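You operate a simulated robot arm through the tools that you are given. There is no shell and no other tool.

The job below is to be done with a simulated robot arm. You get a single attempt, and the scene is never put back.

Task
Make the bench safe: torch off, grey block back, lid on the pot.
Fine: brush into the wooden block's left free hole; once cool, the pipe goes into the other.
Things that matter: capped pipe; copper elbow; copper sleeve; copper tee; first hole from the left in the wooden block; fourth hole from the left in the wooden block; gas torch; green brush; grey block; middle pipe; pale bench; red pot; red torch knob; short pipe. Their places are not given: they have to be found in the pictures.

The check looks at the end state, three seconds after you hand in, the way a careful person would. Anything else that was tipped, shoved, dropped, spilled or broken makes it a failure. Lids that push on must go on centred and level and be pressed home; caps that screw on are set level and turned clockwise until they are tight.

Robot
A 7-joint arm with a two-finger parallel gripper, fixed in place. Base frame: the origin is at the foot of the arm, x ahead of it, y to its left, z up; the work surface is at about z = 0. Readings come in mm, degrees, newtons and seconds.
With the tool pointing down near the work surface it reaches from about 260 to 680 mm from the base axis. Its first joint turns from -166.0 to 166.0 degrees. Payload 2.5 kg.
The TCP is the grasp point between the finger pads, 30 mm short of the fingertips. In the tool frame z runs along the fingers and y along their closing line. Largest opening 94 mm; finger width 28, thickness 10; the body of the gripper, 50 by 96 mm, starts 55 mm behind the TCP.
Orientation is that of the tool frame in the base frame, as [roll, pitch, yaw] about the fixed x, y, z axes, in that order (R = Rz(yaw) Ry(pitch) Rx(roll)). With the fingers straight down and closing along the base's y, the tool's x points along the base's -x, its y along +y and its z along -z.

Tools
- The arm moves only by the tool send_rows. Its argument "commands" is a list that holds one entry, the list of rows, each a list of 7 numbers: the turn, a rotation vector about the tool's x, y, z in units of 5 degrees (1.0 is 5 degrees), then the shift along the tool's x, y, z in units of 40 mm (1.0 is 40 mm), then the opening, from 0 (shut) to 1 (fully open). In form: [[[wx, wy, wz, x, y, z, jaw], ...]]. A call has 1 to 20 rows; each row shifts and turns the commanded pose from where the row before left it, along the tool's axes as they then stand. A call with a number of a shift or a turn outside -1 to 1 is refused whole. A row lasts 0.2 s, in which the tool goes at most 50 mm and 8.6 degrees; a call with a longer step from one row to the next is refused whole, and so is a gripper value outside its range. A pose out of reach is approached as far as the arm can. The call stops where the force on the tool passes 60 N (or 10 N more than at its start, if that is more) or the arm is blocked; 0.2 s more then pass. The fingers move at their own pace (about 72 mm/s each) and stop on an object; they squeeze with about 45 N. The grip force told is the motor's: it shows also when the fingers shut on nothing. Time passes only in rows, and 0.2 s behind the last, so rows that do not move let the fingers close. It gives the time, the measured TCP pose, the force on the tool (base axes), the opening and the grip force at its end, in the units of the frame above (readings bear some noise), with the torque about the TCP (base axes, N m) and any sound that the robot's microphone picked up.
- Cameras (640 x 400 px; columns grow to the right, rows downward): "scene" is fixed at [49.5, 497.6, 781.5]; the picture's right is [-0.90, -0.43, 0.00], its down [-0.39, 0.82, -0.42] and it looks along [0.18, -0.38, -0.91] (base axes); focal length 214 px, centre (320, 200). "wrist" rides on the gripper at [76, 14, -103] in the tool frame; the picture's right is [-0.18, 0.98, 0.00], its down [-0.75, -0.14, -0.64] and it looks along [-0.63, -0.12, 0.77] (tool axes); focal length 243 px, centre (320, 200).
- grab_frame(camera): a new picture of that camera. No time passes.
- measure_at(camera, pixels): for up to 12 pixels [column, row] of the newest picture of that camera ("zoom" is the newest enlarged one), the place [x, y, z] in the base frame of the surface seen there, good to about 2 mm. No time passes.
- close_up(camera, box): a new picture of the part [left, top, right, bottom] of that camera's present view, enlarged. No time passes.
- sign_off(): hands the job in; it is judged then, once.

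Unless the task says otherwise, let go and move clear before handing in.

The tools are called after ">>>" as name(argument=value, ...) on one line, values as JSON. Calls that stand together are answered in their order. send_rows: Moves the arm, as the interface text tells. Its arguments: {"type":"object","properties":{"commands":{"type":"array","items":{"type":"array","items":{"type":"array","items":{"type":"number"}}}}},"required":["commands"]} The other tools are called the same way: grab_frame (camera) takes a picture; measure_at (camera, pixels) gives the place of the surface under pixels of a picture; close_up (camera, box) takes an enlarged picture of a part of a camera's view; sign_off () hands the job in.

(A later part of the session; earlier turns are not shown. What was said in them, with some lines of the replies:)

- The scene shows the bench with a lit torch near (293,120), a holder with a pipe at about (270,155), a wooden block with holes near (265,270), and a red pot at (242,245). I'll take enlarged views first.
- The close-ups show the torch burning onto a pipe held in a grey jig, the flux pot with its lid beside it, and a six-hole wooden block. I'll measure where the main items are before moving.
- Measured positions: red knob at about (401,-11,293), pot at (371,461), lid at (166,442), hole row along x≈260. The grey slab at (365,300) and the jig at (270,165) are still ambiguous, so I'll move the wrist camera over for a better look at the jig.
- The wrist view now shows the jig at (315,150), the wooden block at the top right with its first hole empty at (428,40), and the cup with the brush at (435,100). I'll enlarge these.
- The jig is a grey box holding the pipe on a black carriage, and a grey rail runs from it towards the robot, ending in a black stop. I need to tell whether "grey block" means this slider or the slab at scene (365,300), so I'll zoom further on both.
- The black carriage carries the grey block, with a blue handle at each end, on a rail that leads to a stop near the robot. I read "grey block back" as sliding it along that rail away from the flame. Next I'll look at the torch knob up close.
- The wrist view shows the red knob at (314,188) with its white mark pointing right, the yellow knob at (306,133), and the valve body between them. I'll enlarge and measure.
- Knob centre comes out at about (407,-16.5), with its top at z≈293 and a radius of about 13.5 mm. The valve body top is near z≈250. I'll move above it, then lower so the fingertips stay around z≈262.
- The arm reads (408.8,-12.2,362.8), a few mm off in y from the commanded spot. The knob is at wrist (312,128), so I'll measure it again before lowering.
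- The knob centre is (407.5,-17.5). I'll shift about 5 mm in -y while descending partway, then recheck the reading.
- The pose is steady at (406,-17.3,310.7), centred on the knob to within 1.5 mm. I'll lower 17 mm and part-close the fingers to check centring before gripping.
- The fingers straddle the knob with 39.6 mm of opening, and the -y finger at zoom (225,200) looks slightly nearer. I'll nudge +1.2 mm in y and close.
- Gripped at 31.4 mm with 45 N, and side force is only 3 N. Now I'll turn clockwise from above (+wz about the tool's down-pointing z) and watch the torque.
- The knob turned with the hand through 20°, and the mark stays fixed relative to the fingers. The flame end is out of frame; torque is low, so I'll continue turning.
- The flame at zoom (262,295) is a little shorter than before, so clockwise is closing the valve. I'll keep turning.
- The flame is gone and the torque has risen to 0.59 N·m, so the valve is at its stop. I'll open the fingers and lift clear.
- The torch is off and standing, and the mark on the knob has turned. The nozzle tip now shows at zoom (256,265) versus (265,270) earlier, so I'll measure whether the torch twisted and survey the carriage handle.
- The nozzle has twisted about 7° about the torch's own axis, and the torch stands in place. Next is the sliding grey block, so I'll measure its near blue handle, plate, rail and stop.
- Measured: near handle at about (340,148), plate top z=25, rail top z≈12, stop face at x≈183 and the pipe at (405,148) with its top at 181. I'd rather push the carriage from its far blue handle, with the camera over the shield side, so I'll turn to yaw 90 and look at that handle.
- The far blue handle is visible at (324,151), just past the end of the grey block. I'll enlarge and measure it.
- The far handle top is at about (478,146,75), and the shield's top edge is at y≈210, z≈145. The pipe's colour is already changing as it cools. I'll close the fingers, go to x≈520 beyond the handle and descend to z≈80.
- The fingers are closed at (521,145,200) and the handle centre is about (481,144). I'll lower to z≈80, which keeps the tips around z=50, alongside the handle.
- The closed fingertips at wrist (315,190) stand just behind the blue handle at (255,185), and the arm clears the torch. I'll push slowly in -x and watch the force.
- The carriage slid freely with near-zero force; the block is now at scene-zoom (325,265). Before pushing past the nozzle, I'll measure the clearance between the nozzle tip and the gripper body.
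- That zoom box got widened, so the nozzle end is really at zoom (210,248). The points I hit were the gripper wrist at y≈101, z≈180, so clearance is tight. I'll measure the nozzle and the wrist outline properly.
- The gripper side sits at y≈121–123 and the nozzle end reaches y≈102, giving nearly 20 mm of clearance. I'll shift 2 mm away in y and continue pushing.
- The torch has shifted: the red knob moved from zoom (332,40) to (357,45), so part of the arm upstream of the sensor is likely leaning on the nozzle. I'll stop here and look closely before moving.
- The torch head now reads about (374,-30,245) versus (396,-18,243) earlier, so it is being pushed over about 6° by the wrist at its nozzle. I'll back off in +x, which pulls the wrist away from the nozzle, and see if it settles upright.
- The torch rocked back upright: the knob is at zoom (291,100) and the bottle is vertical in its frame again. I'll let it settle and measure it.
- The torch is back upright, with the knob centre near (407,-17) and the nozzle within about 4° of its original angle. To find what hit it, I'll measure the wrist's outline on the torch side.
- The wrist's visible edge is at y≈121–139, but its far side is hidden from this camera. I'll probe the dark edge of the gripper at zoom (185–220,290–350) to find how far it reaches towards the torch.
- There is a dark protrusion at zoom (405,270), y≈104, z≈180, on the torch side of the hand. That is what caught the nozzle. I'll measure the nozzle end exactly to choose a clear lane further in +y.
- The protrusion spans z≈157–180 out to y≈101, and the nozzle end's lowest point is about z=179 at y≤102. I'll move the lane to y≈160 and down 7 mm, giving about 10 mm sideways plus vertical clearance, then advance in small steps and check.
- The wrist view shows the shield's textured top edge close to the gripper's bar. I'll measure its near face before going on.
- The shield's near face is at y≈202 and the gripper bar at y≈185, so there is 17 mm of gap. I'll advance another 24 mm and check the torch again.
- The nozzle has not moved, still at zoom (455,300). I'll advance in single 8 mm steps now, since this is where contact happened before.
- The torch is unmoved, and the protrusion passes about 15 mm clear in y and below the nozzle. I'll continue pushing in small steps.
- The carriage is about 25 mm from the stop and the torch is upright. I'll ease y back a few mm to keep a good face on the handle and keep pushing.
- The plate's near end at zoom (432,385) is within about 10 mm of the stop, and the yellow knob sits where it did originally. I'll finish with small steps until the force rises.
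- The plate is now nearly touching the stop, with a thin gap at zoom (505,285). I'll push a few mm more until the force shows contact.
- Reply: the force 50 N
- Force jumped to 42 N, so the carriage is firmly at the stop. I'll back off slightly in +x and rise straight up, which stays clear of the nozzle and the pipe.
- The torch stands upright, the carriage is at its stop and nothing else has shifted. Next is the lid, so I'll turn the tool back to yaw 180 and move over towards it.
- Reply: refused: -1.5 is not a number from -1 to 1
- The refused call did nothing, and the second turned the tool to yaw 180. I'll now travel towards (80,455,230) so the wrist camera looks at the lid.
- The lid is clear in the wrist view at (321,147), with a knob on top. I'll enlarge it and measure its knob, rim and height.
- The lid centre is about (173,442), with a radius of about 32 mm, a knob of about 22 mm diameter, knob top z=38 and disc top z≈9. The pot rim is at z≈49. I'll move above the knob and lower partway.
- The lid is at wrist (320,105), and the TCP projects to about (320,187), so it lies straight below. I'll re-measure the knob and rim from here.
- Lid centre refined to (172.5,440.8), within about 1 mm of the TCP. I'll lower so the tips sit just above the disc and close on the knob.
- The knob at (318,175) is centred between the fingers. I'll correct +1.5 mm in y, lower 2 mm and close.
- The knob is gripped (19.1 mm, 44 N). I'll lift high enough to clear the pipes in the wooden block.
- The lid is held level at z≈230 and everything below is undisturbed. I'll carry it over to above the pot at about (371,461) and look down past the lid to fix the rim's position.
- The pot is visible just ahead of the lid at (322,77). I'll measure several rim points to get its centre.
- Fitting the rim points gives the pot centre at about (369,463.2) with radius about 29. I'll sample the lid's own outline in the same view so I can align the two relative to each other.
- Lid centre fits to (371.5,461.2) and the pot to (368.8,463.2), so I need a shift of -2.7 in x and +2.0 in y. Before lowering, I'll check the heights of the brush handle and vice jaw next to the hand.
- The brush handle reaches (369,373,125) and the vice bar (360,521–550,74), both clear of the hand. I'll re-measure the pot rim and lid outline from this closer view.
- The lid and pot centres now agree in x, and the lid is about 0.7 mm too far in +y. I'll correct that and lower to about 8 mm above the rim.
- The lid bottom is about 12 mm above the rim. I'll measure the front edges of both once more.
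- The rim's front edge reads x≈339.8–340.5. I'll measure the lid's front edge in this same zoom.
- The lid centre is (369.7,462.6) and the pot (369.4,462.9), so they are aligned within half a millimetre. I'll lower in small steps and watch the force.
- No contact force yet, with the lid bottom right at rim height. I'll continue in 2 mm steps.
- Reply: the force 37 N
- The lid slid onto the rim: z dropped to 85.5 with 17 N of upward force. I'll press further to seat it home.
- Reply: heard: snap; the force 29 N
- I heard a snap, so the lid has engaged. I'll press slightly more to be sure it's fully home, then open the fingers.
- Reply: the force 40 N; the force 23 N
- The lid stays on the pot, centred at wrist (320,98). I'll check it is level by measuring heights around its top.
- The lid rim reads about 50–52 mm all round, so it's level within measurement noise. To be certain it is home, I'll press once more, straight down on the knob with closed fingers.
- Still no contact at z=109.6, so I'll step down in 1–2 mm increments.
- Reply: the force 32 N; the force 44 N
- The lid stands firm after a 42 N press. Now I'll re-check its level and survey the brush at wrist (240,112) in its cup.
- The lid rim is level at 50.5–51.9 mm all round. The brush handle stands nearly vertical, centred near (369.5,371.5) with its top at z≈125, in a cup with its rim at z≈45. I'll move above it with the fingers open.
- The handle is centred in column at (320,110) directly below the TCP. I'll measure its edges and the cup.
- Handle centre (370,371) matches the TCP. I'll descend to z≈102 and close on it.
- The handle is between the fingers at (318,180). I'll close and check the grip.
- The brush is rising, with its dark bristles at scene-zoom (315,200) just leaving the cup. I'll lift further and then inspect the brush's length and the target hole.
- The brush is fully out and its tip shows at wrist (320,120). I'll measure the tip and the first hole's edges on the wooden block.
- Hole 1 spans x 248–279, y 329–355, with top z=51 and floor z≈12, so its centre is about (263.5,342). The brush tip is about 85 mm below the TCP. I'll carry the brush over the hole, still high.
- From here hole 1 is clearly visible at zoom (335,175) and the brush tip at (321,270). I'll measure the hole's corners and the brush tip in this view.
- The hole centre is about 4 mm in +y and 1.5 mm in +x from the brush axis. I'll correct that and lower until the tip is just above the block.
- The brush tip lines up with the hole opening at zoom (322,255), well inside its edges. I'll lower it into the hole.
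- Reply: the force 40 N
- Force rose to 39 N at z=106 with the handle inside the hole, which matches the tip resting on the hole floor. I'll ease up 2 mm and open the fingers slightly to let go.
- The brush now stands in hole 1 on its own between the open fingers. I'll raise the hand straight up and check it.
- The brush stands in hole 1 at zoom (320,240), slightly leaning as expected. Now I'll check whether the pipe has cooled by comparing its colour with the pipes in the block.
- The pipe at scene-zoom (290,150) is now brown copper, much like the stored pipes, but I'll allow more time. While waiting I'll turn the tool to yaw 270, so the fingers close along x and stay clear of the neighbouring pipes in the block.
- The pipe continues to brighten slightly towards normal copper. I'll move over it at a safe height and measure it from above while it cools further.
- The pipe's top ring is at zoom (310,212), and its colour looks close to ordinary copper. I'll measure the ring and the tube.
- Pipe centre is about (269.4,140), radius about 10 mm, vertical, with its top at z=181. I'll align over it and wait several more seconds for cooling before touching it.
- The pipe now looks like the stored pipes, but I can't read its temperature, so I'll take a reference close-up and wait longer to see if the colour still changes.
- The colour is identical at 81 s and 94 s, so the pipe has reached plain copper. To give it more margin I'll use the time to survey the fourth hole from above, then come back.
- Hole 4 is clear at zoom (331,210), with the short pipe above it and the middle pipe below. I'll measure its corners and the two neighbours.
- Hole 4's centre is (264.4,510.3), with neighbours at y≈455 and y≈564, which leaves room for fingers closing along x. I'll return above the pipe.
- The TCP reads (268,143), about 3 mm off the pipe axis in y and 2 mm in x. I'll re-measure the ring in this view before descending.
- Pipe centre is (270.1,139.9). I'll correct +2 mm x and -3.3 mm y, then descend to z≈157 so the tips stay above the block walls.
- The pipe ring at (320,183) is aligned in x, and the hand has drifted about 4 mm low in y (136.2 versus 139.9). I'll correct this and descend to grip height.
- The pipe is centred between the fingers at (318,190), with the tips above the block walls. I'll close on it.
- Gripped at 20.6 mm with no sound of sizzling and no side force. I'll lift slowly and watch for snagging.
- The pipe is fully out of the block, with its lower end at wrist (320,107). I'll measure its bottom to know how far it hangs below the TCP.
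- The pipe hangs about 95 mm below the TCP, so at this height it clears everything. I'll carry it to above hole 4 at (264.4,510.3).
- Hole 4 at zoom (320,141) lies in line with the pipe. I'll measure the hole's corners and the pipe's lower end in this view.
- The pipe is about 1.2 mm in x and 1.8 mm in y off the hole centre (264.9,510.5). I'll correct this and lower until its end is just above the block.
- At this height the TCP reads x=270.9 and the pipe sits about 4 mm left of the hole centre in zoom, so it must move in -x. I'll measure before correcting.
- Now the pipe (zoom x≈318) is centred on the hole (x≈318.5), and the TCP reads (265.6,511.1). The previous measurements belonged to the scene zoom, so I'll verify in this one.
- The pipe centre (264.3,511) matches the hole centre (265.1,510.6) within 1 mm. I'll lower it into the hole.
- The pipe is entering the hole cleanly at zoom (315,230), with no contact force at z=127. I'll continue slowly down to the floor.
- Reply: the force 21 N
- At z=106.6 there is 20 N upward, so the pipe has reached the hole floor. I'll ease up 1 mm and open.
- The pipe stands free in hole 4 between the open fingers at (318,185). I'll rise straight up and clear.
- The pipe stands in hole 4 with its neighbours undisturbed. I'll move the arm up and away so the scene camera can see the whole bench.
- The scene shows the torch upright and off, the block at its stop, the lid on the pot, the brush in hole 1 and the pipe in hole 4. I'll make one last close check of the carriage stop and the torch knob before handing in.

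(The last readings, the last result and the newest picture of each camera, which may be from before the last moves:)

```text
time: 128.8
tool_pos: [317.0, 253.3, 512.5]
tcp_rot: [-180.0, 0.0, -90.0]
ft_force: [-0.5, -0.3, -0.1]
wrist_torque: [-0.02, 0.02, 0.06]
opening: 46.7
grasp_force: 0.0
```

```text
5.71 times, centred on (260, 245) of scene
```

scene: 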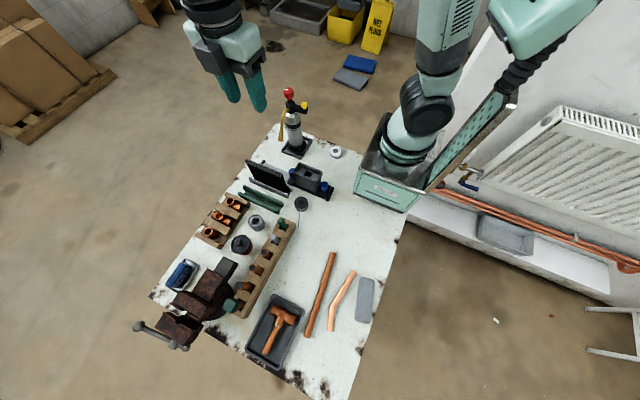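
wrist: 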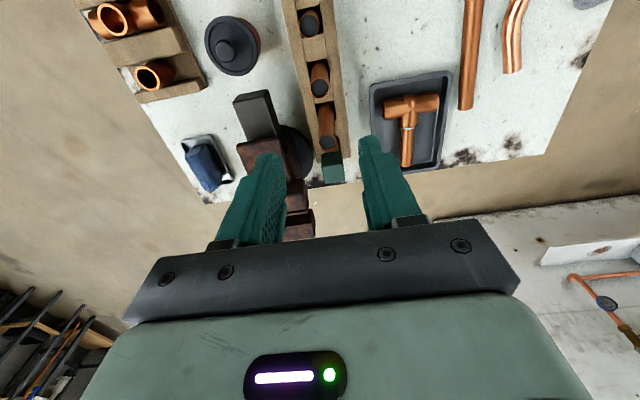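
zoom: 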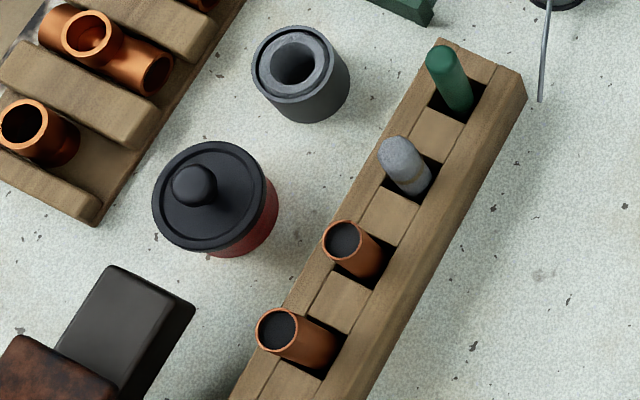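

There's a thin line between the carriage plate and the stop at (415,300) in the first close-up. I'll measure that gap.

>>> close_up(camera="scene", box=[324, 180, 348, 204])

>>> measure_at(camera="zoom", pixels=[[250, 100], [270, 110], [290, 120], [310, 120], [240, 160], [260, 170], [280, 180], [300, 180], [230, 200], [250, 210], [270, 220], [330, 110]])

```text
16.00 times, centred on (336, 192) of scene
```

zoom: 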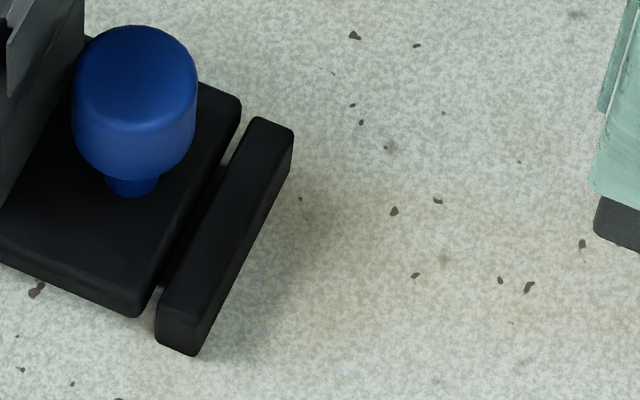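

```text
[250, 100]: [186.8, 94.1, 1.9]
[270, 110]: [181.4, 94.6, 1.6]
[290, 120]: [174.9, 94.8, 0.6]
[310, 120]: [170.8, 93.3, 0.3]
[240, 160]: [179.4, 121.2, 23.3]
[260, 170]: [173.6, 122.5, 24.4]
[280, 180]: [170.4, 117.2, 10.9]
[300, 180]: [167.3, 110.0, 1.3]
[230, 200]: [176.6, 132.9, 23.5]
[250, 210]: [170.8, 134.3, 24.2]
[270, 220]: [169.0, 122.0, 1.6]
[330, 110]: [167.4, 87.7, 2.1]
```

The gap is about 3 mm, and the carriage met a hard 42 N stop there, so it is fully back. The torch is off and upright, the lid is snapped on and level, and the brush and cooled pipe are in holes 1 and 4. The arm is clear, so I'm handing in.

>>> sign_off()

```text
The job is handed in.
```

The job is handed in. When I handed in, the bench looked right in the pictures and readings, but the torch was knocked once along the way.

- **Torch:** off. I turned the red knob clockwise to its stop, and the flame went out.
- **Grey block:** back. I took "grey block" to mean the brick-patterned block that held the pipe. I slid it along its rail until it stopped hard at 42 N. A gap of about 3 mm to the end stop remains.
- **Lid:** on the red pot. It snapped on, I pressed it again to 42 N, and its rim measures level all round.
- **Brush:** in the left free hole (first from the left), leaning slightly.
- **Pipe:** in the other free hole (fourth from the left). I gripped it about 100 seconds after the flame went out. Its colour had stopped changing by then, but I had no temperature reading.

**Torch knocked:** while I was sliding the block, the hand caught the torch's nozzle and tipped the torch by about 6°. I backed off, and it settled upright in its frame. Its nozzle now points about 4° off its original angle.

I saw nothing else disturbed, and the arm is clear of the bench.
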